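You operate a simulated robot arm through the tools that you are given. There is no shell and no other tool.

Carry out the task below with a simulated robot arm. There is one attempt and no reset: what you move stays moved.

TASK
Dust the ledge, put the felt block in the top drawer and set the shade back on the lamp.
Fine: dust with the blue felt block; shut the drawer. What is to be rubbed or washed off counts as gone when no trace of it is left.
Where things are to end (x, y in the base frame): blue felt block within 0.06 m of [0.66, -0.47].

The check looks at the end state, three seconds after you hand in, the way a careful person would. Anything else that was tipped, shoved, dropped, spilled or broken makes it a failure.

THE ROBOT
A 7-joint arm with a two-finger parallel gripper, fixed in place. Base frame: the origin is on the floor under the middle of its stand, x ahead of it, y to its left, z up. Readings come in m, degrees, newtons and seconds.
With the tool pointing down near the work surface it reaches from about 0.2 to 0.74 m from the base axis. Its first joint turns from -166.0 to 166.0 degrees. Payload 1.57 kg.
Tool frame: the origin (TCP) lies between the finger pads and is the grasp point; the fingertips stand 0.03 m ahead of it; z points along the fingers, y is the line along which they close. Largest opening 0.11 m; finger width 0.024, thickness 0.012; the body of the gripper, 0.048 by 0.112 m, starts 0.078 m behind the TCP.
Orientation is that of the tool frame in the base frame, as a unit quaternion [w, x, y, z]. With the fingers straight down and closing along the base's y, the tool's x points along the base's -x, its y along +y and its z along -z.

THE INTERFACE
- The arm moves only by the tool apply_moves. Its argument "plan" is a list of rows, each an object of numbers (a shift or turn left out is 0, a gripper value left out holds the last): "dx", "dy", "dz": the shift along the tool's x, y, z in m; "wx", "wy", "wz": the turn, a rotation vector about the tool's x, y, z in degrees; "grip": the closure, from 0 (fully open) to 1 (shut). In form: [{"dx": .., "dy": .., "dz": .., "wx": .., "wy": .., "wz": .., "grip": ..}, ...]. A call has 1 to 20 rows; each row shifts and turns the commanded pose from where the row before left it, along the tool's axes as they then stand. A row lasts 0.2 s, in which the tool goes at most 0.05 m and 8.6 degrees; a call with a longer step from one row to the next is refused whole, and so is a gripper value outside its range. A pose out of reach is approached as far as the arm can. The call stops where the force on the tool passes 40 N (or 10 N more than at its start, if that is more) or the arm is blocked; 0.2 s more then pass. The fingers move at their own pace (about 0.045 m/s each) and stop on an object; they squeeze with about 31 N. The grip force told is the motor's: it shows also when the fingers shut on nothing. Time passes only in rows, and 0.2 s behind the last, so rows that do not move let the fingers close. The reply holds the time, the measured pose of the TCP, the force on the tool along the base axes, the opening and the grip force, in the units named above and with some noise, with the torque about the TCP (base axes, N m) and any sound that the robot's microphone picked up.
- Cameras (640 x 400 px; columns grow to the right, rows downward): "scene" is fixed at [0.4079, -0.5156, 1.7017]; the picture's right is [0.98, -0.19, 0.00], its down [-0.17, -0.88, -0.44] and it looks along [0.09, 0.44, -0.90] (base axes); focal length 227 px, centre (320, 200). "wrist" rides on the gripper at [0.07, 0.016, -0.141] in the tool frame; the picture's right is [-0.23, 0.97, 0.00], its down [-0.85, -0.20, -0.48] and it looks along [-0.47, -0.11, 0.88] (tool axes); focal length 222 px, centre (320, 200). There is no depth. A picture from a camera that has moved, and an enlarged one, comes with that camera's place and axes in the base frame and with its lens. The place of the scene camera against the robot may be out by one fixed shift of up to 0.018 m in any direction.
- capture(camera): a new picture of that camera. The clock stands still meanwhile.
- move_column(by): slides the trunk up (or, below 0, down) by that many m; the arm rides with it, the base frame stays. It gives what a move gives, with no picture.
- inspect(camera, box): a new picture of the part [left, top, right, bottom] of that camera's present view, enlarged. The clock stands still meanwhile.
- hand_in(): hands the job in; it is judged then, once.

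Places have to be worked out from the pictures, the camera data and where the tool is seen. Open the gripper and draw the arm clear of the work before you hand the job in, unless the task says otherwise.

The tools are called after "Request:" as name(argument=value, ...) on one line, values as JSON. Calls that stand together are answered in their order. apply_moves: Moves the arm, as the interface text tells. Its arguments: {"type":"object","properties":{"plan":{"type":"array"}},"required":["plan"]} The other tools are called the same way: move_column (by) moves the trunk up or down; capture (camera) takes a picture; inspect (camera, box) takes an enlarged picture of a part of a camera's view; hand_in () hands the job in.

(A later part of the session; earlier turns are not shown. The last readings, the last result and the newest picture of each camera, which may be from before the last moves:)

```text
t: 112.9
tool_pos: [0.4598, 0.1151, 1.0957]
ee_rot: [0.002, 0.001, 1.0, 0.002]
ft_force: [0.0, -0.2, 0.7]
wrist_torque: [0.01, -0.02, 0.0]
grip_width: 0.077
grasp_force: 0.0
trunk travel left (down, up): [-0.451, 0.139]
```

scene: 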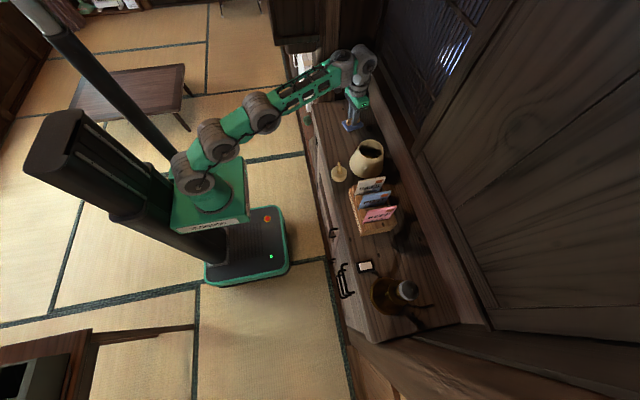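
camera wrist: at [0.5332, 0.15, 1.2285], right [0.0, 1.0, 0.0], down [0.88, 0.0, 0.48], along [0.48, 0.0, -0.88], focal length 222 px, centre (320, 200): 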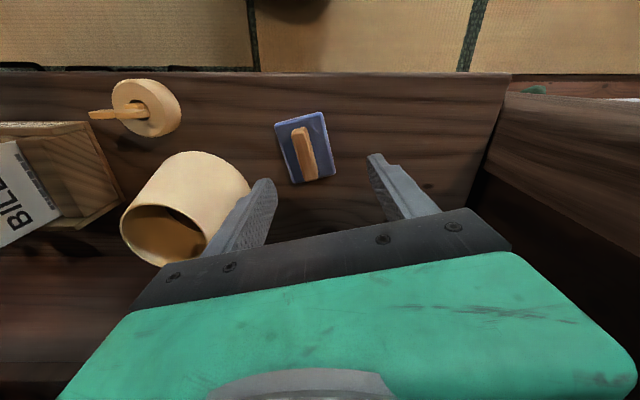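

Yaw is zero and the pose is free. I sweep along the front of the ledge to y about -0.35.

Request:
apply_moves(plan=[{"dy": -0.008}, {"dy": -0.018}, {"dx": 0.002, "dy": -0.028}, {"dx": 0.002, "dy": -0.03}, {"dx": 0.003, "dy": -0.03}, {"dx": 0.003, "dy": -0.03}, {"dx": 0.003, "dy": -0.03}, {"dx": 0.003, "dy": -0.03}, {"dx": 0.003, "dy": -0.03}, {"dx": 0.003, "dy": -0.03}, {"dx": 0.003, "dy": -0.03}, {"dx": 0.003, "dy": -0.03}, {"dx": 0.003, "dy": -0.03}, {"dy": -0.03}, {"dy": -0.03}, {"dy": -0.028}, {"dy": -0.018}, {"dy": -0.008}, {}])

Request:
capture(camera="wrist")

Request:
capture(camera="scene")

```text
t: 116.9
tool_pos: [0.4288, -0.3536, 1.0941]
ee_rot: [0.003, 0.0, 1.0, 0.001]
ft_force: [0.3, 0.6, 1.2]
wrist_torque: [-0.01, -0.03, 0.0]
grip_width: 0.0769
grasp_force: 0.1
trunk travel left (down, up): [-0.451, 0.139]
```

```text
taken
camera wrist: at [0.3583, -0.3367, 1.2359], right [0.23, 0.97, 0.0], down [0.85, -0.2, 0.48], along [0.47, -0.11, -0.88], focal length 222 px, centre (320, 200)
```

wrist: 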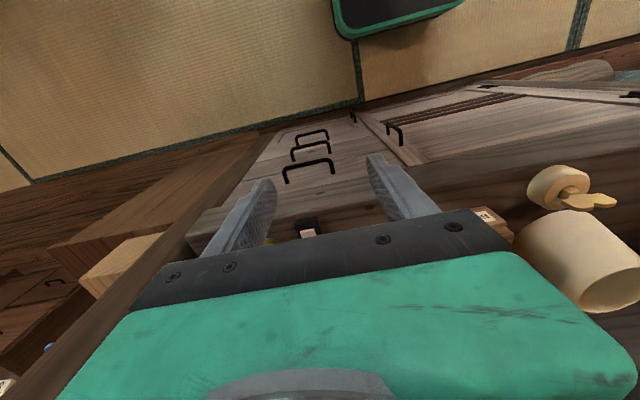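

```text
taken
```

scene: 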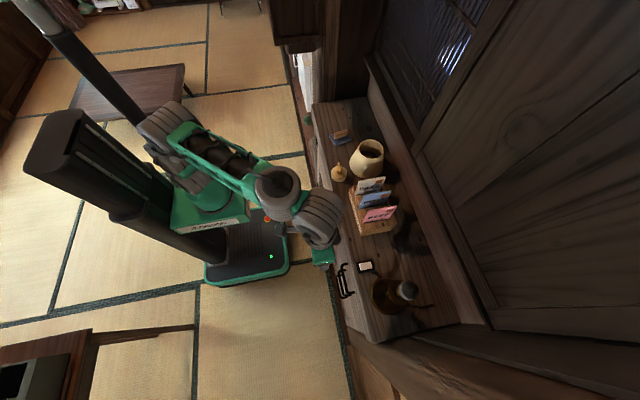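

Handles are in view. I zoom in, then lower the trunk to triangulate the top handle from a second height.

Request:
inspect(camera="wrist", box=[250, 110, 370, 200])

Request:
move_column(by=-0.15)

Request:
inspect(camera="wrist", box=[250, 80, 410, 200])

```text
4.44 times, centred on (310, 155) of wrist
camera zoom: at [0.3583, -0.3367, 1.2359], right [0.23, 0.97, 0.0], down [0.85, -0.2, 0.48], along [0.47, -0.11, -0.88], focal length 987 px, centre (364, 400)
```

zoom: 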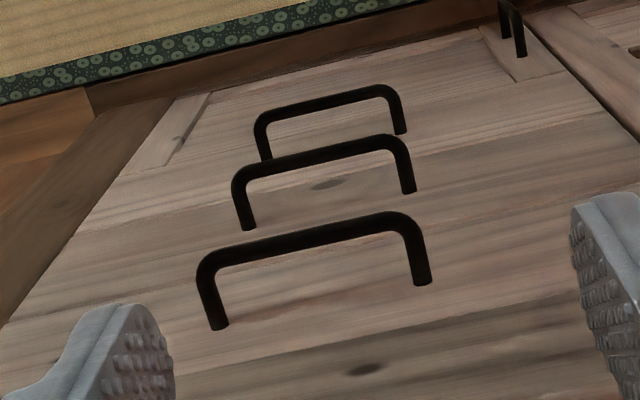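

```text
t: 118.7
tool_pos: [0.4295, -0.3526, 0.9442]
ee_rot: [0.003, 0.0, 1.0, 0.001]
ft_force: [0.5, 0.8, -0.2]
wrist_torque: [-0.03, -0.02, 0.01]
grip_width: 0.0772
grasp_force: 0.0
trunk travel left (down, up): [-0.301, 0.289]
```

```text
3.33 times, centred on (330, 140) of wrist
camera zoom: at [0.3583, -0.3365, 1.0859], right [0.23, 0.97, 0.0], down [0.85, -0.2, 0.48], along [0.47, -0.11, -0.88], focal length 740 px, centre (287, 400)
```

zoom: 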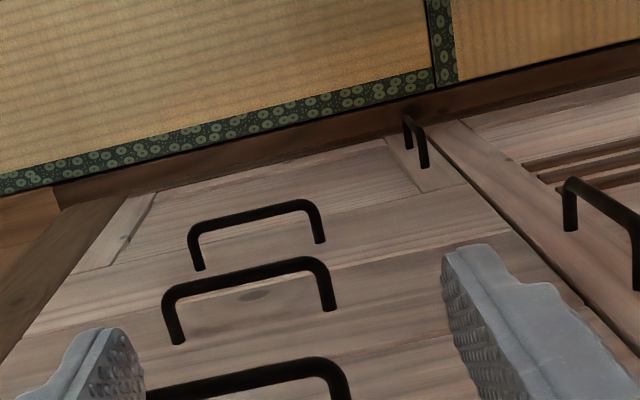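

Triangulation puts the top bar at x 0.518, z 0.757, y -0.352 to -0.46, with the drawer face at x about 0.555 (clear gap about 3 cm). I turn the tool a quarter about its axis so the fingers close across the bar, then tilt forward 40 degrees.

Request:
apply_moves(plan=[{"wz": 4, "dx": 0.005}, {"wz": 7.5, "dx": 0.005}, {"wz": 8, "grip": 0.62}, {"wz": 8}, {"wz": 8}, {"wz": 8}, {"wz": 8}, {"wz": 8}, {"wz": 8}, {"wz": 8}, {"wz": 7.5}, {"wz": 5}, {"wz": 2}, {}])

Request:
capture(camera="wrist")

Request:
capture(camera="scene")

```text
t: 121.7
tool_pos: [0.4192, -0.3514, 0.943]
ee_rot: [0.0, 0.708, 0.707, 0.003]
ft_force: [-0.1, 0.3, 0.6]
wrist_torque: [0.01, 0.01, 0.0]
grip_width: 0.0418
grasp_force: 0.0
trunk travel left (down, up): [-0.301, 0.289]
```

```text
taken
camera wrist: at [0.4345, -0.2824, 1.0864], right [0.97, -0.23, 0.0], down [-0.2, -0.86, 0.48], along [-0.1, -0.46, -0.88], focal length 222 px, centre (320, 200)
```

wrist: 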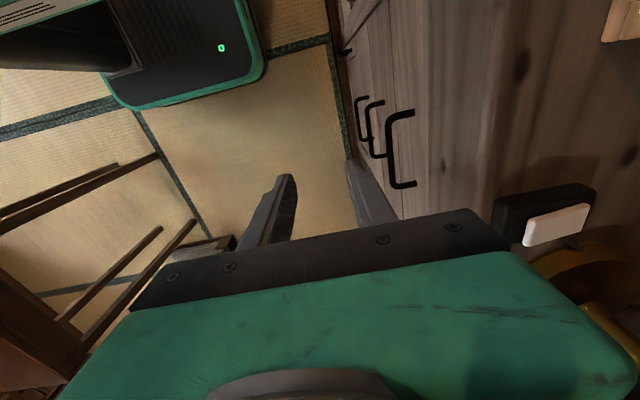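

```text
taken
```

scene: 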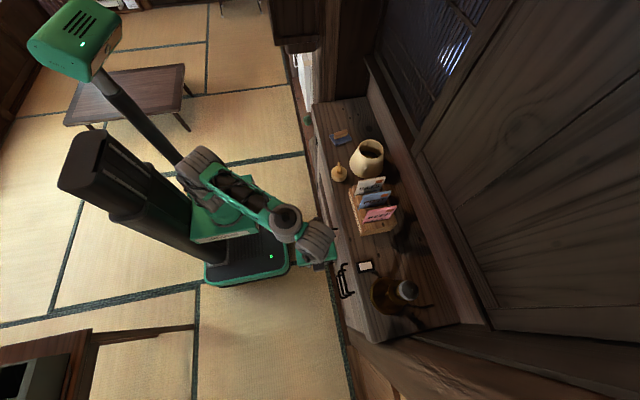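

The quarter turn worked and the view agrees (bar at x 0.517, y -0.40). I move down beside the handle height and tilt forward in steps.

Request:
apply_moves(plan=[{"dx": -0.008, "dy": -0.003, "dz": 0.01}, {"dx": -0.015, "dy": -0.005, "dz": 0.02}, {"dx": -0.015, "dy": -0.005, "dz": 0.02}, {"dx": -0.012, "dy": -0.004, "dz": 0.015}, {"dx": -0.006, "dy": -0.002, "dz": 0.008}, {"wx": -3}, {"wx": -6}, {"wx": -7}, {"wx": -7}, {"wx": -7}, {"wx": -6}, {"wx": -4}, {}])

Request:
capture(camera="wrist")

Request:
capture(camera="scene")

```text
t: 124.5
tool_pos: [0.3991, -0.4082, 0.8698]
ee_rot: [0.242, 0.664, 0.663, 0.245]
ft_force: [-0.8, 0.1, -0.9]
wrist_torque: [0.0, 0.03, -0.01]
grip_width: 0.0422
grasp_force: 0.0
trunk travel left (down, up): [-0.301, 0.289]
```

```text
taken
camera wrist: at [0.3207, -0.3388, 0.99], right [0.74, -0.23, 0.63], down [-0.46, -0.86, 0.23], along [0.49, -0.46, -0.74], focal length 222 px, centre (320, 200)
```

wrist: 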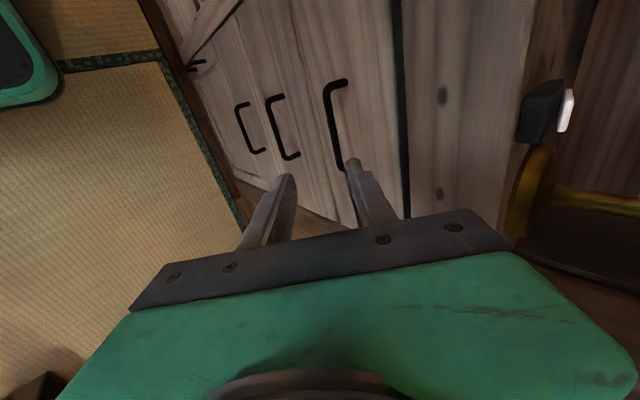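

```text
taken
```

scene: 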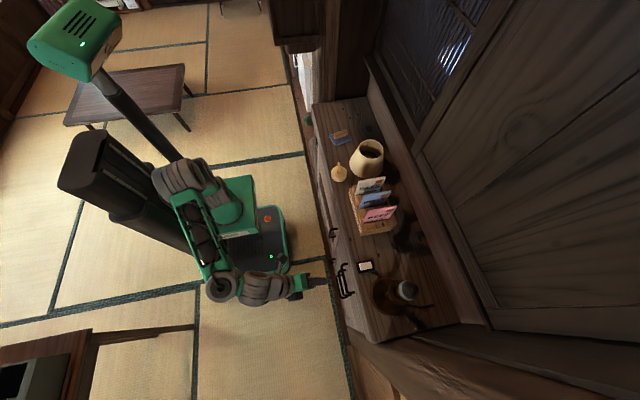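

All reachable at 40 degrees of tilt, and the top handle stands right ahead. I zoom in to refine it.

Request:
inspect(camera="wrist", box=[240, 60, 420, 200])

```text
2.86 times, centred on (330, 130) of wrist
camera zoom: at [0.3207, -0.3388, 0.99], right [0.74, -0.23, 0.63], down [-0.46, -0.86, 0.23], along [0.49, -0.46, -0.74], focal length 635 px, centre (291, 400)
```

zoom: 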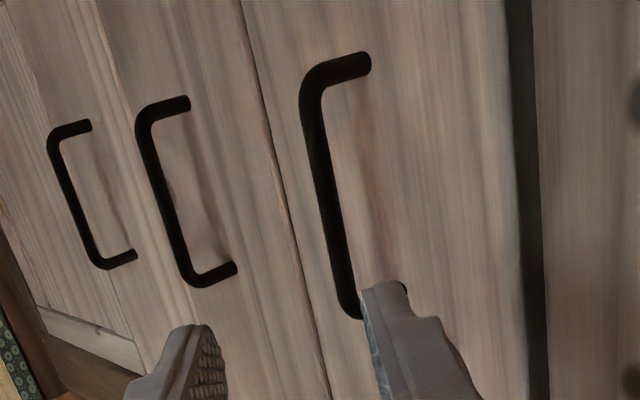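

The bar reads z 0.759 at x 0.518; the drawer front spans z 0.68-0.84 with its face at x 0.556. I narrow the opening to 2.6 cm, line up with the bar and approach to 5 cm short.

Request:
apply_moves(plan=[{"grip": 0.764, "dy": 0.004, "dz": 0.006}, {"dy": 0.006, "dz": 0.012}, {"dy": 0.005, "dz": 0.02}, {"dy": 0.003, "dz": 0.022}, {"dz": 0.02}, {"dz": 0.012}, {"dz": 0.008}, {}])

Request:
inspect(camera="wrist", box=[240, 80, 440, 220])

Request:
inspect(camera="scene", box=[290, 240, 390, 310])

```text
t: 126.3
tool_pos: [0.4777, -0.4084, 0.8041]
ee_rot: [0.243, 0.664, 0.663, 0.244]
ft_force: [0.1, -0.3, -0.1]
wrist_torque: [0.0, 0.02, 0.0]
grip_width: 0.0257
grasp_force: 0.0
trunk travel left (down, up): [-0.301, 0.289]
```

```text
2.86 times, centred on (340, 150) of wrist
camera zoom: at [0.3989, -0.3382, 0.9238], right [0.74, -0.23, 0.63], down [-0.46, -0.86, 0.23], along [0.48, -0.46, -0.74], focal length 635 px, centre (263, 343)
```

zoom: 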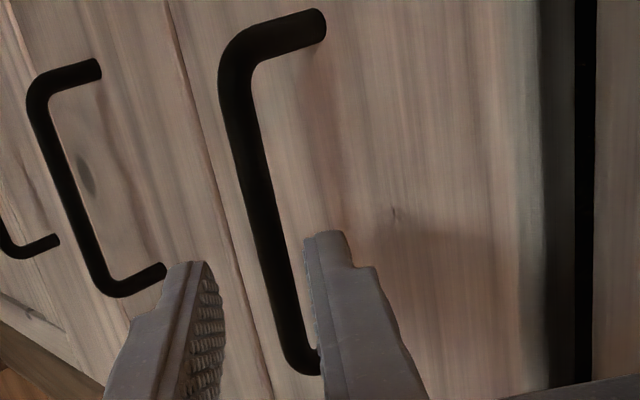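

```text
5.71 times, centred on (340, 275) of scene
camera zoom: at [0.4079, -0.5156, 1.7017], right [0.98, -0.19, 0.0], down [-0.17, -0.88, -0.44], along [0.09, 0.44, -0.9], focal length 1297 px, centre (206, -229)
```

zoom: 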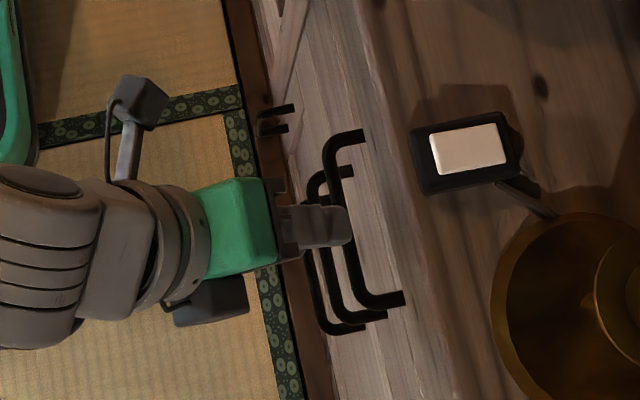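

The bar is centred between the fingers to within a millimetre. I advance 4.9 cm and close on it.

Request:
apply_moves(plan=[{"dz": 0.006}, {"dz": 0.012}, {"dz": 0.014}, {"dz": 0.01}, {"dz": 0.005}, {"dz": 0.002}, {}])

Request:
inspect(camera="wrist", box=[240, 80, 440, 220])

```text
t: 127.9
tool_pos: [0.5096, -0.4092, 0.7679]
ee_rot: [0.242, 0.664, 0.664, 0.245]
ft_force: [-0.5, 0.4, -0.1]
wrist_torque: [-0.02, -0.02, -0.01]
grip_width: 0.0261
grasp_force: 0.2
trunk travel left (down, up): [-0.301, 0.289]
```

```text
2.86 times, centred on (340, 150) of wrist
camera zoom: at [0.4308, -0.3388, 0.8875], right [0.74, -0.23, 0.63], down [-0.46, -0.86, 0.23], along [0.48, -0.46, -0.74], focal length 635 px, centre (263, 343)
```

zoom: 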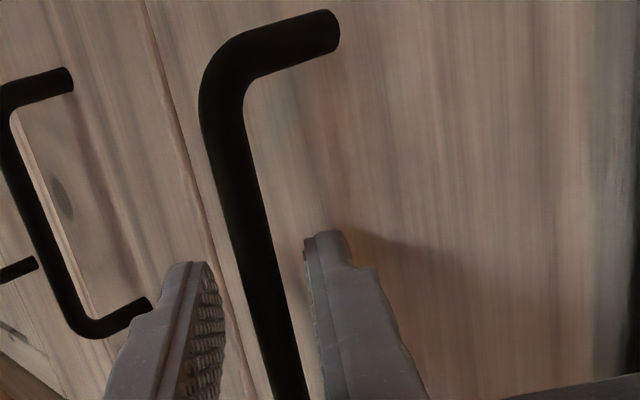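

The bar lies between the fingers with no contact force. I close and let the grip settle.

Request:
apply_moves(plan=[{"grip": 0.9}, {"grip": 1.0}, {"grip": 1.0}, {"grip": 1.0}, {}])

```text
t: 129.1
tool_pos: [0.5107, -0.4092, 0.7705]
ee_rot: [0.245, 0.664, 0.663, 0.244]
ft_force: [2.5, -0.7, 10.8]
wrist_torque: [-0.27, -0.06, 0.61]
grip_width: 0.0095
grasp_force: 27.9
trunk travel left (down, up): [-0.301, 0.289]
```

Gripped (width 9.5 mm). I pull straight back in -x, gently at first.

Request:
apply_moves(plan=[{"dy": -0.0038, "dz": -0.0032}, {"dy": -0.0076, "dz": -0.0065}, {"dy": -0.0114, "dz": -0.0097}, {"dy": -0.0114, "dz": -0.0097}, {}])

Request:
inspect(camera="scene", box=[290, 220, 430, 320])

```text
t: 130.3
tool_pos: [0.465, -0.4083, 0.7694]
ee_rot: [0.244, 0.664, 0.663, 0.244]
ft_force: [-2.2, 3.7, 22.6]
wrist_torque: [-0.4, -0.09, 0.53]
grip_width: 0.0098
grasp_force: 27.3
trunk travel left (down, up): [-0.301, 0.289]
```

```text
4.00 times, centred on (360, 270) of scene
camera zoom: at [0.4079, -0.5156, 1.7017], right [0.98, -0.19, 0.0], down [-0.17, -0.88, -0.44], along [0.09, 0.44, -0.9], focal length 908 px, centre (160, -80)
```

zoom: 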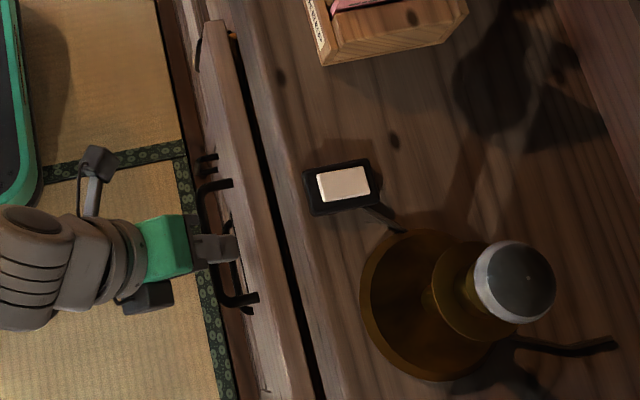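

The drawer is sliding out (4.5 cm so far). I relieve the upward strain by 2 mm and keep pulling about 11 cm more.

Request:
apply_moves(plan=[{"dy": 0.0013, "dz": -0.0015}, {"dy": -0.0076, "dz": -0.0065}, {"dy": -0.0114, "dz": -0.0097}, {"dy": -0.0152, "dz": -0.0129}, {"dy": -0.0152, "dz": -0.0129}, {"dy": -0.0152, "dz": -0.0129}, {"dy": -0.0114, "dz": -0.0097}, {"dy": -0.0076, "dz": -0.0065}, {}])

Request:
capture(camera="wrist")

Request:
inspect(camera="scene", box=[270, 200, 430, 320])

```text
t: 132.3
tool_pos: [0.3555, -0.4084, 0.7697]
ee_rot: [0.243, 0.664, 0.664, 0.244]
ft_force: [-1.7, -6.3, -3.7]
wrist_torque: [-0.6, 0.02, 0.34]
grip_width: 0.0098
grasp_force: 28.0
trunk travel left (down, up): [-0.301, 0.289]
```

```text
taken
camera wrist: at [0.2764, -0.3388, 0.8893], right [0.74, -0.23, 0.63], down [-0.46, -0.86, 0.23], along [0.48, -0.46, -0.74], focal length 222 px, centre (320, 200)
```

wrist: 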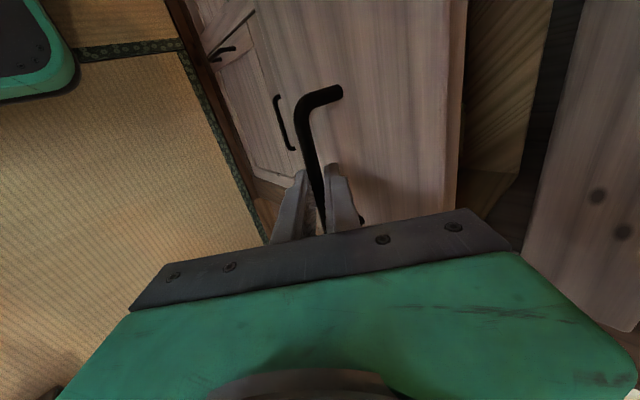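

```text
3.33 times, centred on (350, 260) of scene
camera zoom: at [0.4079, -0.5156, 1.7017], right [0.98, -0.19, 0.0], down [-0.17, -0.88, -0.44], along [0.09, 0.44, -0.9], focal length 757 px, centre (220, 0)
```

zoom: 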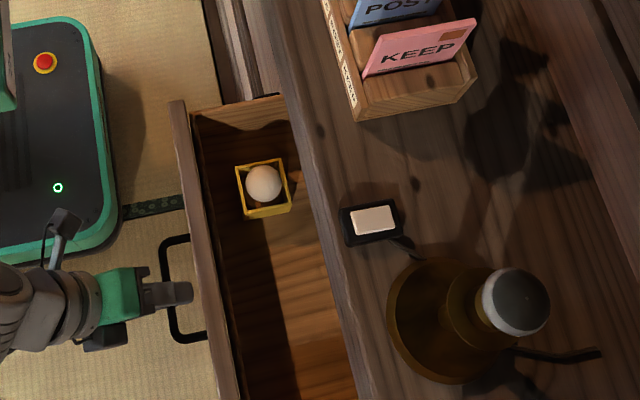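

The drawer is open about 15 cm. Inside, near y -0.30, stands a small yellow tray with a ball, which I must not disturb; the place for the felt block at y -0.47 is free. I release the bar and back off.

Request:
apply_moves(plan=[{"grip": 0.9}, {"grip": 0.764}, {"grip": 0.764}, {"grip": 0.764}, {"dz": -0.005}, {"dz": -0.012}, {"dz": -0.018}, {"dz": -0.02}, {"dz": -0.01, "dy": 0.008}, {"dz": -0.015, "dy": 0.013}, {"dz": -0.022, "dy": 0.019}, {"dz": -0.022, "dy": 0.019}, {"dz": -0.015, "dy": 0.013}, {"dz": -0.006, "dy": 0.005}, {}])

Request:
capture(camera="wrist")

Request:
capture(camera="scene")

```text
t: 135.5
tool_pos: [0.3212, -0.4102, 0.931]
ee_rot: [0.243, 0.664, 0.663, 0.245]
ft_force: [-0.3, 0.0, -0.9]
wrist_torque: [0.02, 0.0, 0.05]
grip_width: 0.0259
grasp_force: 0.2
trunk travel left (down, up): [-0.301, 0.289]
```

```text
taken
camera wrist: at [0.2419, -0.3401, 1.05], right [0.74, -0.23, 0.63], down [-0.46, -0.86, 0.23], along [0.48, -0.46, -0.74], focal length 222 px, centre (320, 200)
```

wrist: 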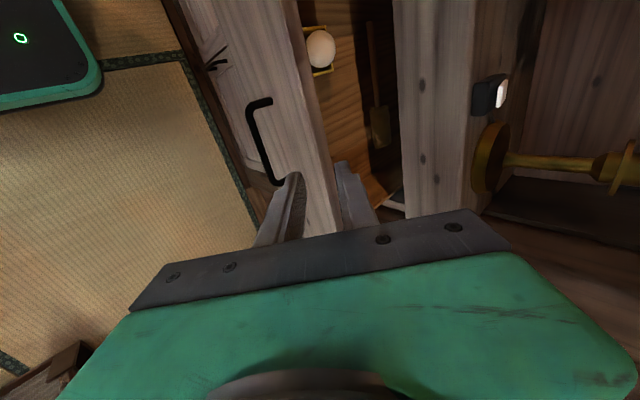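

```text
taken
```

scene: 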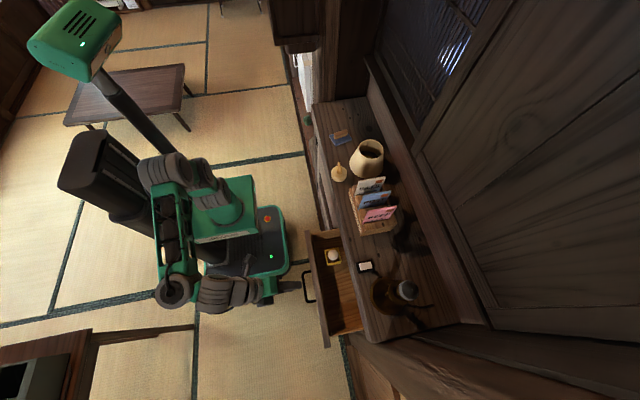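

The wrist view shows other things deeper in the drawer. I zoom in to know what to keep clear of.

Request:
inspect(camera="wrist", box=[280, 0, 480, 220])

Request:
inspect(camera="scene", box=[300, 225, 400, 350])

```text
1.82 times, centred on (380, 110) of wrist
camera zoom: at [0.2419, -0.3401, 1.05], right [0.74, -0.23, 0.63], down [-0.46, -0.86, 0.23], along [0.48, -0.46, -0.74], focal length 404 px, centre (211, 364)
```

zoom: 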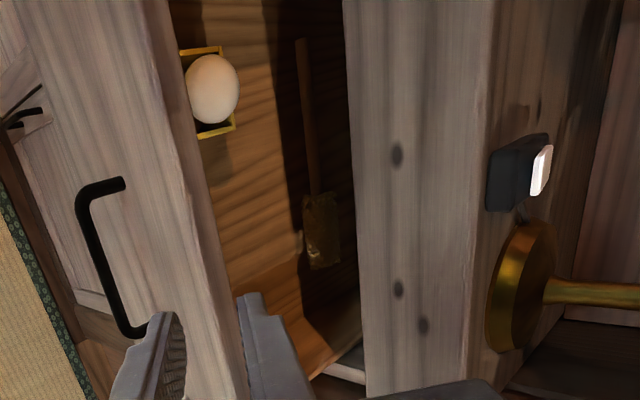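

```text
3.20 times, centred on (350, 288) of scene
camera zoom: at [0.4079, -0.5156, 1.7017], right [0.98, -0.19, 0.0], down [-0.17, -0.88, -0.44], along [0.09, 0.44, -0.9], focal length 726 px, centre (224, -80)
```

zoom: 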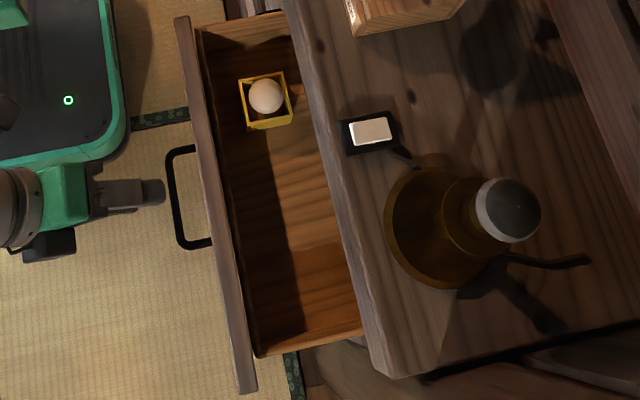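

The drawer's far part holds a brush-like thing under the ledge; my target spot in front is clear. I straighten the tool and turn it back, then go fetch the felt block.

Request:
apply_moves(plan=[{"wx": 3}, {"wx": 6}, {"wx": 7}, {"wx": 7}, {"wx": 7}, {"wx": 6}, {"wx": 4.4}, {"wz": -3}, {"wz": -7}, {"wz": -8}, {"wz": -8}, {"wz": -8}, {"wz": -8}, {"wz": -8}, {"wz": -8}, {"wz": -8}, {"wz": -8}, {"wz": -7}, {"wz": -6}, {"wz": -3}])

Request:
move_column(by=0.15)

```text
t: 139.7
tool_pos: [0.321, -0.4086, 0.93]
ee_rot: [-0.001, -0.001, 1.0, 0.002]
ft_force: [0.3, 0.4, 0.6]
wrist_torque: [0.0, 0.03, 0.0]
grip_width: 0.0258
grasp_force: 0.0
trunk travel left (down, up): [-0.301, 0.289]
```

```text
t: 141.4
tool_pos: [0.3213, -0.409, 1.0798]
ee_rot: [0.0, 0.0, 1.0, 0.001]
ft_force: [0.0, 0.1, 1.0]
wrist_torque: [-0.03, -0.02, 0.03]
grip_width: 0.0261
grasp_force: 0.1
trunk travel left (down, up): [-0.451, 0.139]
```

I sweep back along the front of the ledge toward the block.

Request:
apply_moves(plan=[{"dx": -0.01}, {"dx": -0.02}, {"dx": -0.03, "dy": 0.01}, {"dx": -0.025, "dy": 0.02}, {"dx": -0.015, "dy": 0.03}, {"dy": 0.035}, {"dy": 0.035}, {"dy": 0.035}, {"dy": 0.035}, {"dy": 0.035}, {"dy": 0.035}, {"dy": 0.035}, {"dy": 0.035}, {"dy": 0.035}, {"dy": 0.035}, {"dy": 0.03}, {"dx": -0.01, "dy": 0.025}, {"dx": -0.015, "dy": 0.015}, {"dx": -0.01}, {}])

```text
t: 145.6
tool_pos: [0.455, 0.0716, 1.0828]
ee_rot: [-0.001, 0.0, 1.0, 0.002]
ft_force: [-0.6, 0.4, -0.4]
wrist_torque: [-0.02, -0.01, -0.03]
grip_width: 0.0262
grasp_force: 0.0
trunk travel left (down, up): [-0.451, 0.139]
```

I turn the tool to the block's yaw, open the fingers and move above it.

Request:
apply_moves(plan=[{"wz": -4, "grip": 0.3}, {"wz": -6}, {"wz": -3.2}, {"dx": -0.01, "dy": 0.003}, {"dx": -0.02, "dy": 0.005}, {"dx": -0.03, "dy": 0.008}, {"dx": -0.03, "dy": 0.008}, {"dx": -0.03, "dy": 0.007}, {"dx": -0.025, "dy": 0.006}, {"dx": -0.014, "dy": 0.004}, {"dx": -0.006, "dy": 0.0014}, {}])

Request:
inspect(camera="wrist", box=[240, 65, 420, 190])

```text
t: 148.2
tool_pos: [0.6058, 0.1512, 1.0805]
ee_rot: [-0.002, -0.115, 0.993, 0.001]
ft_force: [0.1, 0.2, 0.1]
wrist_torque: [0.02, 0.01, -0.01]
grip_width: 0.0767
grasp_force: 0.0
trunk travel left (down, up): [-0.451, 0.139]
```

```text
3.20 times, centred on (330, 128) of wrist
camera zoom: at [0.5346, 0.1517, 1.2229], right [0.0, 1.0, 0.0], down [0.88, 0.0, 0.48], along [0.48, 0.0, -0.88], focal length 711 px, centre (288, 432)
```

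zoom: 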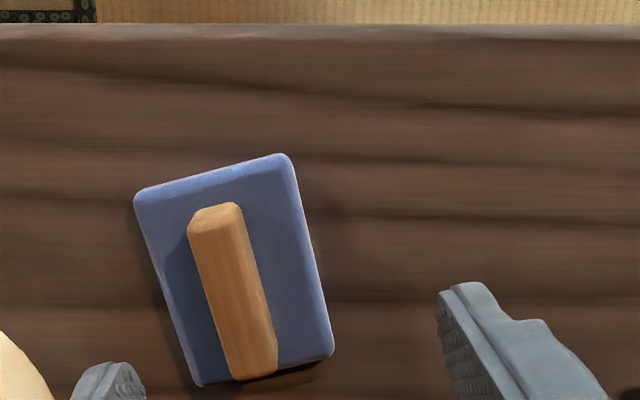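

The block sits 18 mm to the side of where I thought it was released: its handle centre is at (0.614, 0.134), yaw 12 degrees. I correct sideways and descend.

Request:
apply_moves(plan=[{"dx": -0.0015, "dy": -0.006, "dz": 0.004}, {"dx": -0.0015, "dy": -0.008, "dz": 0.01}, {"dx": -0.0009, "dy": -0.0046, "dz": 0.018}, {"dz": 0.02}, {"dz": 0.018}, {"dz": 0.01}, {"dz": 0.005}, {"dz": 0.0025}, {}])

Request:
inspect(camera="wrist", box=[220, 80, 420, 230])

```text
t: 150.2
tool_pos: [0.6154, 0.1339, 0.9929]
ee_rot: [-0.001, -0.115, 0.993, 0.001]
ft_force: [-0.8, 0.1, -0.5]
wrist_torque: [0.0, 0.03, -0.01]
grip_width: 0.0769
grasp_force: 0.0
trunk travel left (down, up): [-0.451, 0.139]
```

```text
2.67 times, centred on (320, 155) of wrist
camera zoom: at [0.5434, 0.1336, 1.1364], right [0.0, 1.0, 0.0], down [0.88, 0.0, 0.48], along [0.48, 0.0, -0.88], focal length 592 px, centre (320, 320)
```

zoom: 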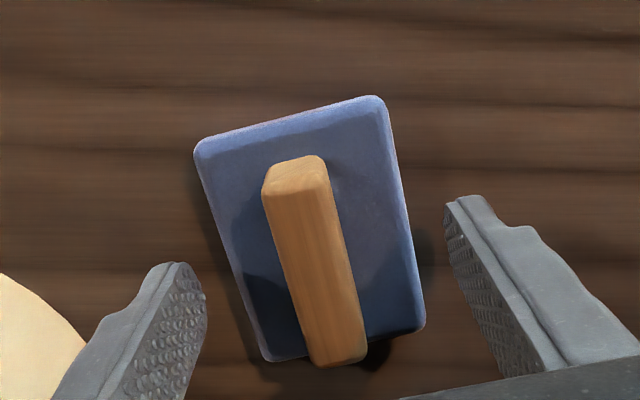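

Centred between the fingers. I close, then lift.

Request:
apply_moves(plan=[{"grip": 0.5}, {"grip": 0.7}, {"grip": 0.85}, {"grip": 1.0}, {"grip": 1.0}, {"grip": 1.0}, {"grip": 1.0}, {"dz": -0.006}, {"dz": -0.015}, {"dz": -0.025}, {"dz": -0.03}, {"dz": -0.025}, {"dz": -0.012}, {}])

Request:
capture(camera="wrist")

Request:
inspect(camera="scene", box=[300, 95, 380, 150])

```text
t: 153.2
tool_pos: [0.6169, 0.1333, 1.1062]
ee_rot: [-0.001, -0.115, 0.993, 0.001]
ft_force: [0.0, -0.7, -0.4]
wrist_torque: [-0.01, -0.01, 0.02]
grip_width: 0.0168
grasp_force: 30.8
trunk travel left (down, up): [-0.451, 0.139]
```

```text
taken
camera wrist: at [0.5444, 0.1326, 1.25], right [0.0, 1.0, 0.0], down [0.88, 0.0, 0.48], along [0.48, 0.0, -0.88], focal length 222 px, centre (320, 200)
```

wrist: 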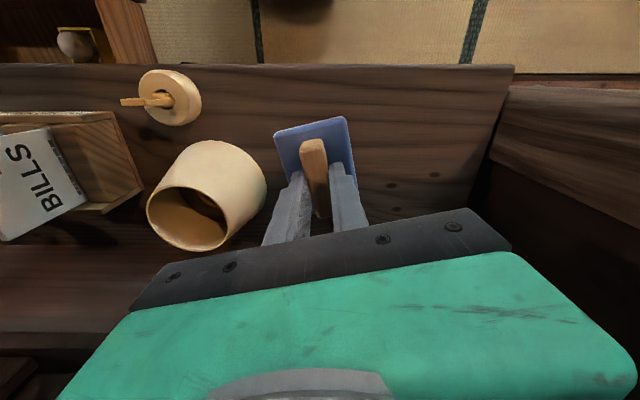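

```text
7.27 times, centred on (340, 122) of scene
camera zoom: at [0.4079, -0.5156, 1.7017], right [0.98, -0.19, 0.0], down [-0.17, -0.88, -0.44], along [0.09, 0.44, -0.9], focal length 1651 px, centre (174, 764)
```

zoom: 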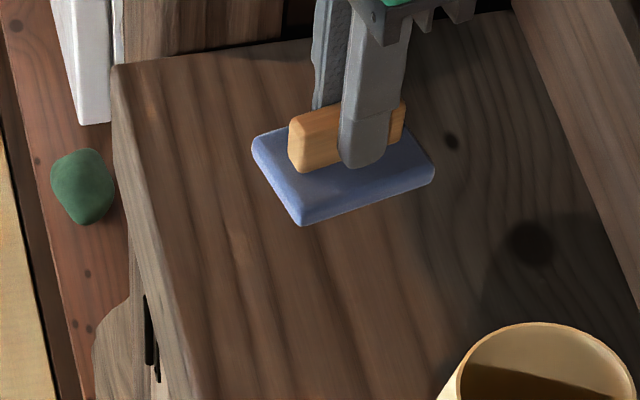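

The block is held and the ledge under it is clean. I carry it back off the ledge front and turn to yaw 0.

Request:
apply_moves(plan=[{"dx": 0.01}, {"dx": 0.02}, {"dx": 0.03}, {"dx": 0.03}, {"dx": 0.03}, {"dx": 0.025}, {"dx": 0.02}, {"dx": 0.01}, {"wz": 4}, {"wz": 6}, {"wz": 3.2}, {}])

Request:
apply_moves(plan=[{"dy": -0.01}, {"dy": -0.02}, {"dy": -0.03}, {"dy": -0.035}, {"dy": -0.035}, {"dy": -0.035}, {"dy": -0.035}, {"dy": -0.035}, {"dy": -0.035}, {"dy": -0.035}, {"dy": -0.035}, {"dy": -0.035}, {"dy": -0.035}, {"dy": -0.035}, {"dy": -0.035}, {"dy": -0.03}, {"dy": -0.02}, {"dy": -0.01}, {}])

```text
t: 155.8
tool_pos: [0.4443, 0.0936, 1.1055]
ee_rot: [-0.001, 0.0, 1.0, 0.0]
ft_force: [-0.5, 0.5, -0.2]
wrist_torque: [0.02, 0.01, 0.0]
grip_width: 0.0167
grasp_force: 30.9
trunk travel left (down, up): [-0.451, 0.139]
```

```text
t: 159.8
tool_pos: [0.4442, -0.4473, 1.1058]
ee_rot: [-0.001, 0.0, 1.0, 0.001]
ft_force: [-0.1, 0.8, 0.1]
wrist_torque: [0.04, 0.01, 0.01]
grip_width: 0.0169
grasp_force: 30.9
trunk travel left (down, up): [-0.451, 0.139]
```

Block carried safely. I line up over the open drawer at (0.478, -0.47) and check with the cameras.

Request:
apply_moves(plan=[{"dx": -0.008, "dy": -0.006}, {"dx": -0.014, "dy": -0.01}, {"dx": -0.009, "dy": -0.005}, {"dx": -0.003, "dy": -0.002}, {}])

Request:
capture(camera="wrist")

Request:
inspect(camera="scene", box=[270, 210, 430, 350])

```text
t: 161.0
tool_pos: [0.4699, -0.462, 1.1027]
ee_rot: [-0.001, 0.0, 1.0, 0.002]
ft_force: [0.5, -0.3, -0.5]
wrist_torque: [0.0, 0.02, 0.01]
grip_width: 0.0168
grasp_force: 30.8
out of reach, approached as far as the arm can: row 3, 4
trunk travel left (down, up): [-0.451, 0.139]
```

```text
taken
camera wrist: at [0.4004, -0.4456, 1.2454], right [0.23, 0.97, 0.0], down [0.86, -0.2, 0.48], along [0.46, -0.11, -0.88], focal length 222 px, centre (320, 200)
```

wrist: 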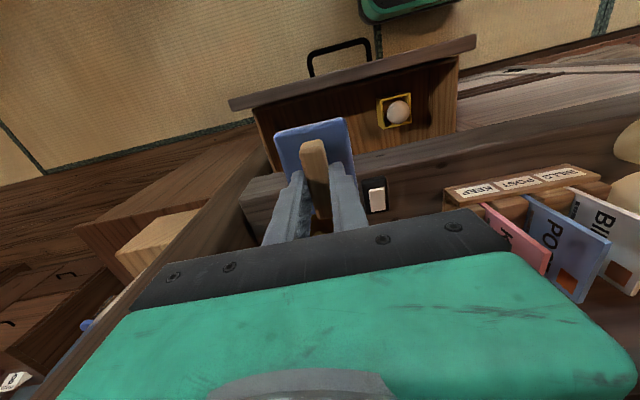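

```text
2.86 times, centred on (350, 280) of scene
camera zoom: at [0.4079, -0.5156, 1.7017], right [0.98, -0.19, 0.0], down [-0.17, -0.88, -0.44], along [0.09, 0.44, -0.9], focal length 648 px, centre (234, -29)
```

zoom: 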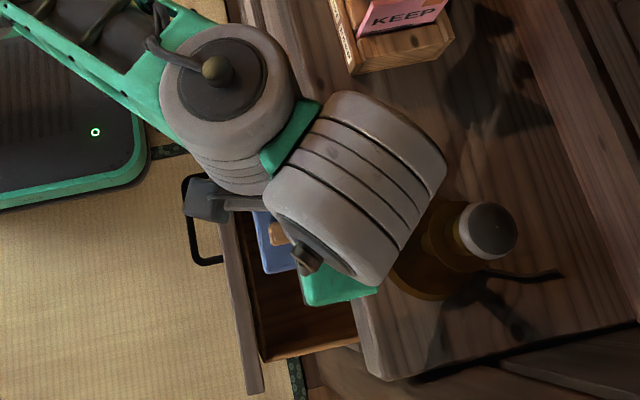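

The arm is at its reach limit at this height but well placed: the pad spans x 0.43-0.51 between the drawer front (inner edge 0.415) and the ledge front (0.535). I lower the trunk to bring the block into the drawer opening.

Request:
move_column(by=-0.2)

Request:
capture(camera="wrist")

Request:
inspect(camera="scene", box=[270, 210, 430, 350])

```text
t: 163.2
tool_pos: [0.4695, -0.4613, 0.9032]
ee_rot: [-0.001, 0.0, 1.0, 0.002]
ft_force: [-1.3, 0.0, -0.7]
wrist_torque: [0.02, -0.01, 0.01]
grip_width: 0.017
grasp_force: 31.2
trunk travel left (down, up): [-0.251, 0.339]
```

```text
taken
camera wrist: at [0.4002, -0.4454, 1.0456], right [0.23, 0.97, 0.0], down [0.86, -0.2, 0.48], along [0.46, -0.11, -0.88], focal length 222 px, centre (320, 200)
```

wrist: 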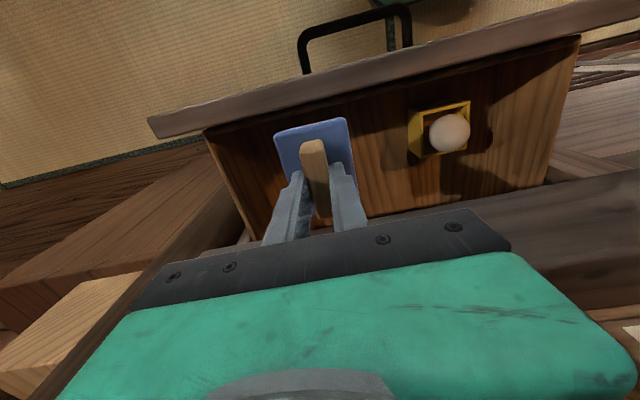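

```text
2.86 times, centred on (350, 280) of scene
camera zoom: at [0.4079, -0.5156, 1.7017], right [0.98, -0.19, 0.0], down [-0.17, -0.88, -0.44], along [0.09, 0.44, -0.9], focal length 648 px, centre (234, -29)
```

zoom: 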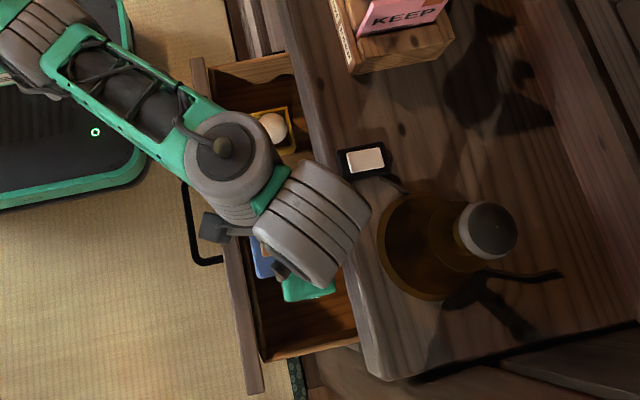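

Aligned well, with the tray and ball at least 6 cm aside. I lower the trunk a little further, then finish with the arm.

Request:
move_column(by=-0.07)

Request:
apply_moves(plan=[{"dx": -0.002, "dz": 0.004}, {"dx": -0.002, "dz": 0.01}, {"dz": 0.012}, {"dz": 0.012}, {"dz": 0.01}, {"dz": 0.008}, {"dz": 0.006}, {}])

Request:
capture(camera="wrist")

Request:
inspect(camera="scene", box=[270, 210, 430, 350])

```text
t: 164.3
tool_pos: [0.47, -0.4624, 0.8327]
ee_rot: [-0.001, 0.0, 1.0, 0.002]
ft_force: [0.1, 0.0, 0.1]
wrist_torque: [0.0, 0.01, 0.01]
grip_width: 0.0168
grasp_force: 31.1
trunk travel left (down, up): [-0.181, 0.409]
```

```text
t: 166.1
tool_pos: [0.474, -0.4608, 0.7712]
ee_rot: [-0.001, 0.0, 1.0, 0.002]
ft_force: [0.2, -0.4, -0.8]
wrist_torque: [-0.02, -0.03, -0.01]
grip_width: 0.0167
grasp_force: 31.2
trunk travel left (down, up): [-0.181, 0.409]
```

```text
taken
camera wrist: at [0.4041, -0.4447, 0.9131], right [0.23, 0.97, 0.0], down [0.86, -0.2, 0.48], along [0.46, -0.11, -0.88], focal length 222 px, centre (320, 200)
```

wrist: 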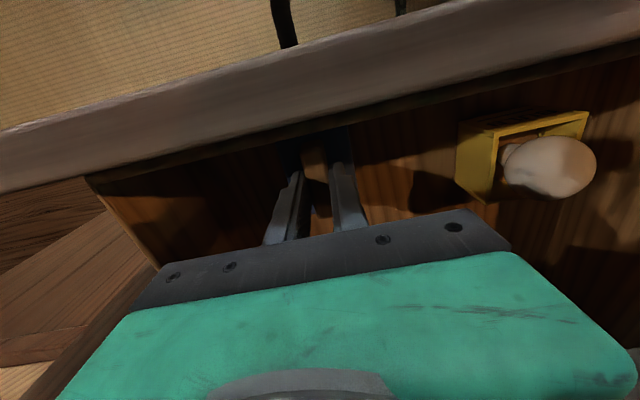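

```text
2.86 times, centred on (350, 280) of scene
camera zoom: at [0.4079, -0.5156, 1.7017], right [0.98, -0.19, 0.0], down [-0.17, -0.88, -0.44], along [0.09, 0.44, -0.9], focal length 648 px, centre (234, -29)
```

zoom: 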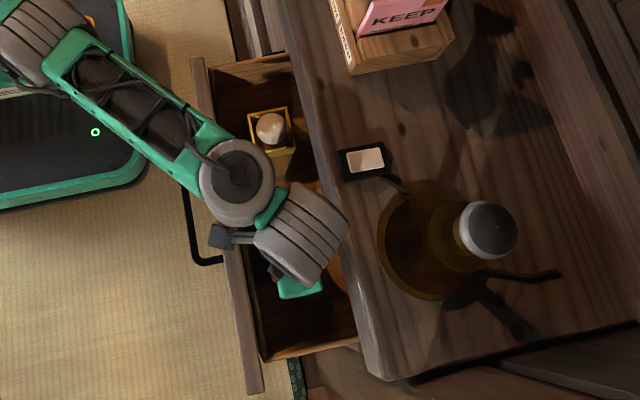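

The block is inside the drawer, still free. I keep lowering in small steps until it touches the drawer floor.

Request:
apply_moves(plan=[{"dz": 0.005}, {"dz": 0.005}, {"dz": 0.004}, {"dz": 0.003}, {}])

```text
t: 167.3
tool_pos: [0.4718, -0.4619, 0.7544]
ee_rot: [-0.001, -0.001, 1.0, 0.001]
ft_force: [-0.3, -0.5, 0.0]
wrist_torque: [0.02, -0.03, 0.02]
grip_width: 0.0171
grasp_force: 31.3
trunk travel left (down, up): [-0.181, 0.409]
```

Request:
apply_moves(plan=[{"dz": 0.003}, {"dz": 0.003}, {"dz": 0.002}, {}])

```text
t: 168.3
tool_pos: [0.4742, -0.4607, 0.7503]
ee_rot: [0.003, 0.0, 1.0, -0.002]
ft_force: [0.6, -0.7, 34.8]
wrist_torque: [0.01, -0.04, 0.01]
grip_width: 0.0177
grasp_force: 31.5
trunk travel left (down, up): [-0.181, 0.409]
```

Floor reached (35 N), a bit too firm. I ease up 3 mm and read again before opening.

Request:
apply_moves(plan=[{"dz": -0.003}, {}])

```text
t: 168.9
tool_pos: [0.4731, -0.4619, 0.7504]
ee_rot: [-0.001, -0.001, 1.0, 0.0]
ft_force: [2.3, -3.0, 27.2]
wrist_torque: [-0.1, -0.54, 0.01]
grip_width: 0.017
grasp_force: 31.5
trunk travel left (down, up): [-0.181, 0.409]
```

Still 27 N, so I ease 2 mm more and then open just enough (to about 6 cm) and rise straight.

Request:
apply_moves(plan=[{"dz": -0.002}, {}, {}])

```text
t: 169.7
tool_pos: [0.4737, -0.4615, 0.75]
ee_rot: [-0.002, 0.0, 1.0, 0.002]
ft_force: [-0.9, -2.9, 12.8]
wrist_torque: [-0.2, -0.45, -0.07]
grip_width: 0.0169
grasp_force: 30.9
trunk travel left (down, up): [-0.181, 0.409]
```

Request:
apply_moves(plan=[{"dz": -0.001}, {"grip": 0.8}, {"grip": 0.65}, {"grip": 0.5}, {"grip": 0.5}, {"dz": -0.005}, {"dz": -0.012}, {"dz": -0.02}, {"dz": -0.025}, {"dz": -0.025}, {"dz": -0.02}, {"dz": -0.01}, {}])

Request:
capture(camera="wrist")

Request:
inspect(camera="scene", box=[270, 210, 430, 350])

```text
t: 172.5
tool_pos: [0.4615, -0.45, 0.8591]
ee_rot: [-0.001, 0.0, 1.0, 0.002]
ft_force: [0.6, 0.1, 0.0]
wrist_torque: [0.02, 0.02, -0.03]
grip_width: 0.0549
grasp_force: 0.0
out of reach, approached as far as the arm can: row 10, 11, 12
trunk travel left (down, up): [-0.181, 0.409]
```

```text
taken
camera wrist: at [0.3931, -0.4338, 1.0028], right [0.23, 0.97, 0.0], down [0.86, -0.2, 0.48], along [0.46, -0.11, -0.88], focal length 222 px, centre (320, 200)
```

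wrist: 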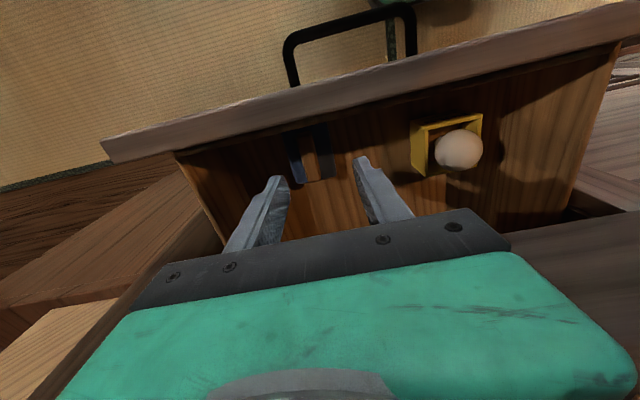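

```text
2.86 times, centred on (350, 280) of scene
camera zoom: at [0.4079, -0.5156, 1.7017], right [0.98, -0.19, 0.0], down [-0.17, -0.88, -0.44], along [0.09, 0.44, -0.9], focal length 648 px, centre (234, -29)
```

zoom: 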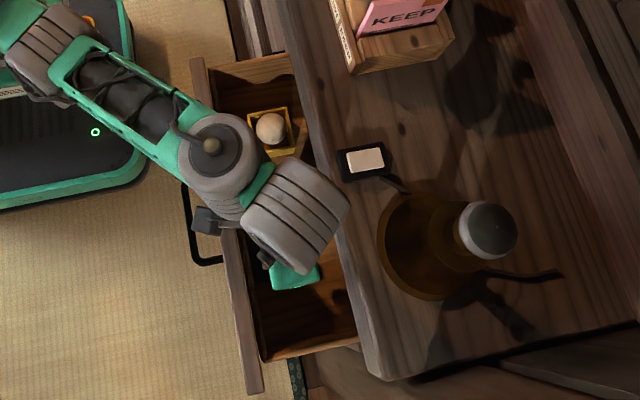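

The block rests in the drawer at about (0.475, -0.46), which closes to about (0.63, -0.46), well inside the tolerance. I rise out, back away from the drawer and get ready to close it.

Request:
move_column(by=0.12)

Request:
apply_moves(plan=[{"dx": 0.01, "dy": 0.004}, {"dx": 0.02, "dy": 0.008}, {"dx": 0.03, "dy": 0.01}, {"dx": 0.03, "dy": 0.01}, {"dx": 0.03, "dy": 0.006}, {"dx": 0.02, "dy": 0.003}, {"dx": 0.01}, {}])

Request:
capture(camera="wrist")

Request:
inspect(camera="scene", box=[300, 225, 400, 350])

```text
t: 174.0
tool_pos: [0.4635, -0.4498, 0.9795]
ee_rot: [-0.002, 0.001, 1.0, 0.002]
ft_force: [0.8, -0.1, 0.0]
wrist_torque: [0.02, 0.02, -0.02]
grip_width: 0.0548
grasp_force: 0.1
trunk travel left (down, up): [-0.301, 0.289]
```

```text
t: 175.8
tool_pos: [0.3115, -0.409, 0.9814]
ee_rot: [-0.001, 0.0, 1.0, 0.001]
ft_force: [0.0, 0.3, -0.1]
wrist_torque: [0.02, 0.02, -0.03]
grip_width: 0.055
grasp_force: 0.0
trunk travel left (down, up): [-0.301, 0.289]
```

```text
taken
camera wrist: at [0.2411, -0.393, 1.1235], right [0.23, 0.97, 0.0], down [0.86, -0.2, 0.48], along [0.46, -0.11, -0.88], focal length 222 px, centre (320, 200)
```

wrist: 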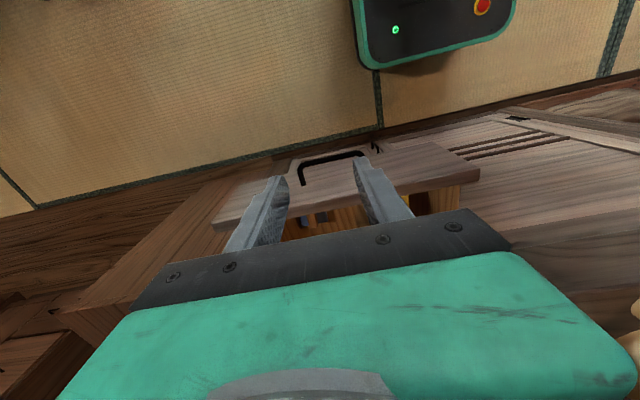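

```text
3.20 times, centred on (350, 288) of scene
camera zoom: at [0.4079, -0.5156, 1.7017], right [0.98, -0.19, 0.0], down [-0.17, -0.88, -0.44], along [0.09, 0.44, -0.9], focal length 726 px, centre (224, -80)
```

zoom: 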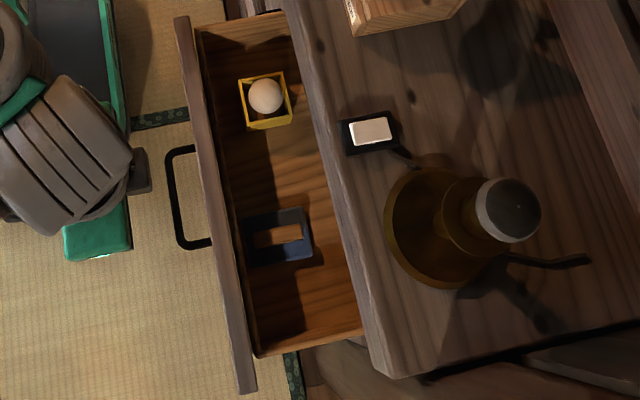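

Block and tray both sit well in the drawer. I turn and tilt the tool as before to take the handle again.

Request:
apply_moves(plan=[{"dz": 0.01, "grip": 0.764}, {"dz": 0.02}, {"dz": 0.015}, {"dz": 0.005, "wz": 4}, {"wz": 7}, {"wz": 8}, {"wz": 8}, {"wz": 8}, {"wz": 8}, {"wz": 8}, {"wz": 8}, {"wz": 8}, {"wz": 8}, {"wz": 8}, {"wz": 4}, {"wz": 3}, {}])

Request:
apply_moves(plan=[{"wx": -3}, {"wx": -6}, {"wx": -7}, {"wx": -7}, {"wx": -7}, {"wx": -6}, {"wx": -4}, {}])

Request:
inspect(camera="wrist", box=[220, 20, 460, 220])

```text
t: 179.4
tool_pos: [0.3132, -0.41, 0.9298]
ee_rot: [-0.002, 0.707, 0.707, 0.0]
ft_force: [0.6, 0.2, -0.4]
wrist_torque: [0.0, 0.02, -0.01]
grip_width: 0.0259
grasp_force: 0.0
trunk travel left (down, up): [-0.301, 0.289]
```

```text
t: 181.2
tool_pos: [0.3128, -0.4097, 0.9305]
ee_rot: [0.24, 0.665, 0.664, 0.243]
ft_force: [-0.8, 0.5, -0.3]
wrist_torque: [0.0, -0.01, -0.01]
grip_width: 0.026
grasp_force: 0.1
trunk travel left (down, up): [-0.301, 0.289]
```

```text
2.00 times, centred on (340, 120) of wrist
camera zoom: at [0.234, -0.3393, 1.0509], right [0.75, -0.23, 0.62], down [-0.46, -0.86, 0.24], along [0.48, -0.46, -0.74], focal length 444 px, centre (280, 360)
```

zoom: 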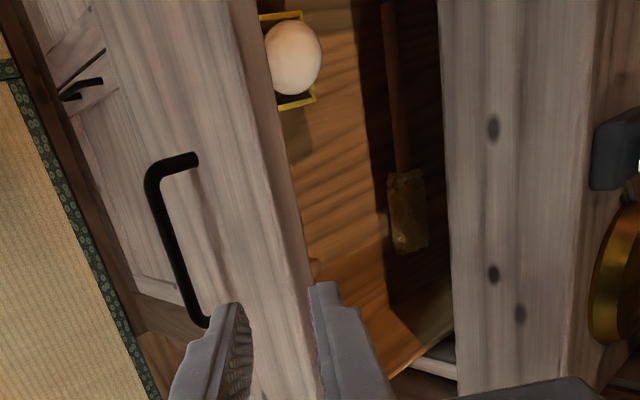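

Tilt achieved. The bar now sits near (0.363, -0.41, 0.76). I drop straight down to the pre-grasp point and check the alignment.

Request:
apply_moves(plan=[{"dy": -0.005, "dz": 0.0065}, {"dy": -0.01, "dz": 0.013}, {"dy": -0.0145, "dz": 0.0185}, {"dy": -0.0145, "dz": 0.0185}, {"dy": -0.0135, "dz": 0.0175}, {"dy": -0.009, "dz": 0.0115}, {"dy": -0.004, "dz": 0.0052}, {}])

Request:
inspect(camera="wrist", box=[240, 80, 440, 220])

```text
t: 183.0
tool_pos: [0.3177, -0.408, 0.8166]
ee_rot: [0.241, 0.665, 0.664, 0.242]
ft_force: [0.8, -0.3, 1.0]
wrist_torque: [0.02, -0.03, 0.0]
grip_width: 0.0261
grasp_force: 0.0
trunk travel left (down, up): [-0.301, 0.289]
```

```text
2.86 times, centred on (340, 150) of wrist
camera zoom: at [0.2392, -0.339, 0.9365], right [0.75, -0.23, 0.62], down [-0.46, -0.86, 0.24], along [0.48, -0.46, -0.74], focal length 635 px, centre (263, 343)
```

zoom: 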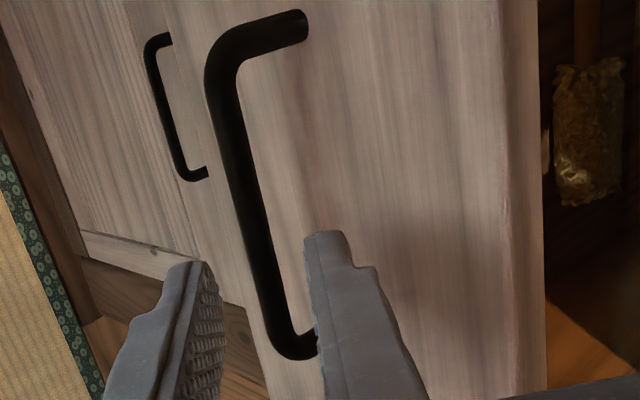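

The bar is about 3.5 mm toward the near finger; I correct that, advance and close on it.

Request:
apply_moves(plan=[{"dy": -0.0035, "dz": 0.006}, {"dz": 0.012}, {"dz": 0.015}, {"dz": 0.013}, {"dz": 0.008}, {"dz": 0.004}, {}])

Request:
inspect(camera="wrist", box=[240, 80, 440, 220])

```text
t: 184.6
tool_pos: [0.3515, -0.409, 0.7688]
ee_rot: [0.24, 0.665, 0.665, 0.243]
ft_force: [-0.3, 0.4, 0.6]
wrist_torque: [0.0, 0.0, 0.01]
grip_width: 0.0262
grasp_force: 0.0
trunk travel left (down, up): [-0.301, 0.289]
```

```text
2.86 times, centred on (340, 150) of wrist
camera zoom: at [0.2729, -0.3389, 0.889], right [0.75, -0.23, 0.62], down [-0.46, -0.86, 0.24], along [0.48, -0.46, -0.74], focal length 635 px, centre (263, 343)
```

zoom: 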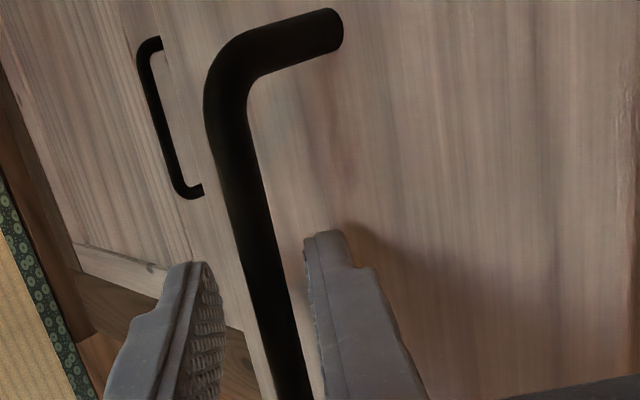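

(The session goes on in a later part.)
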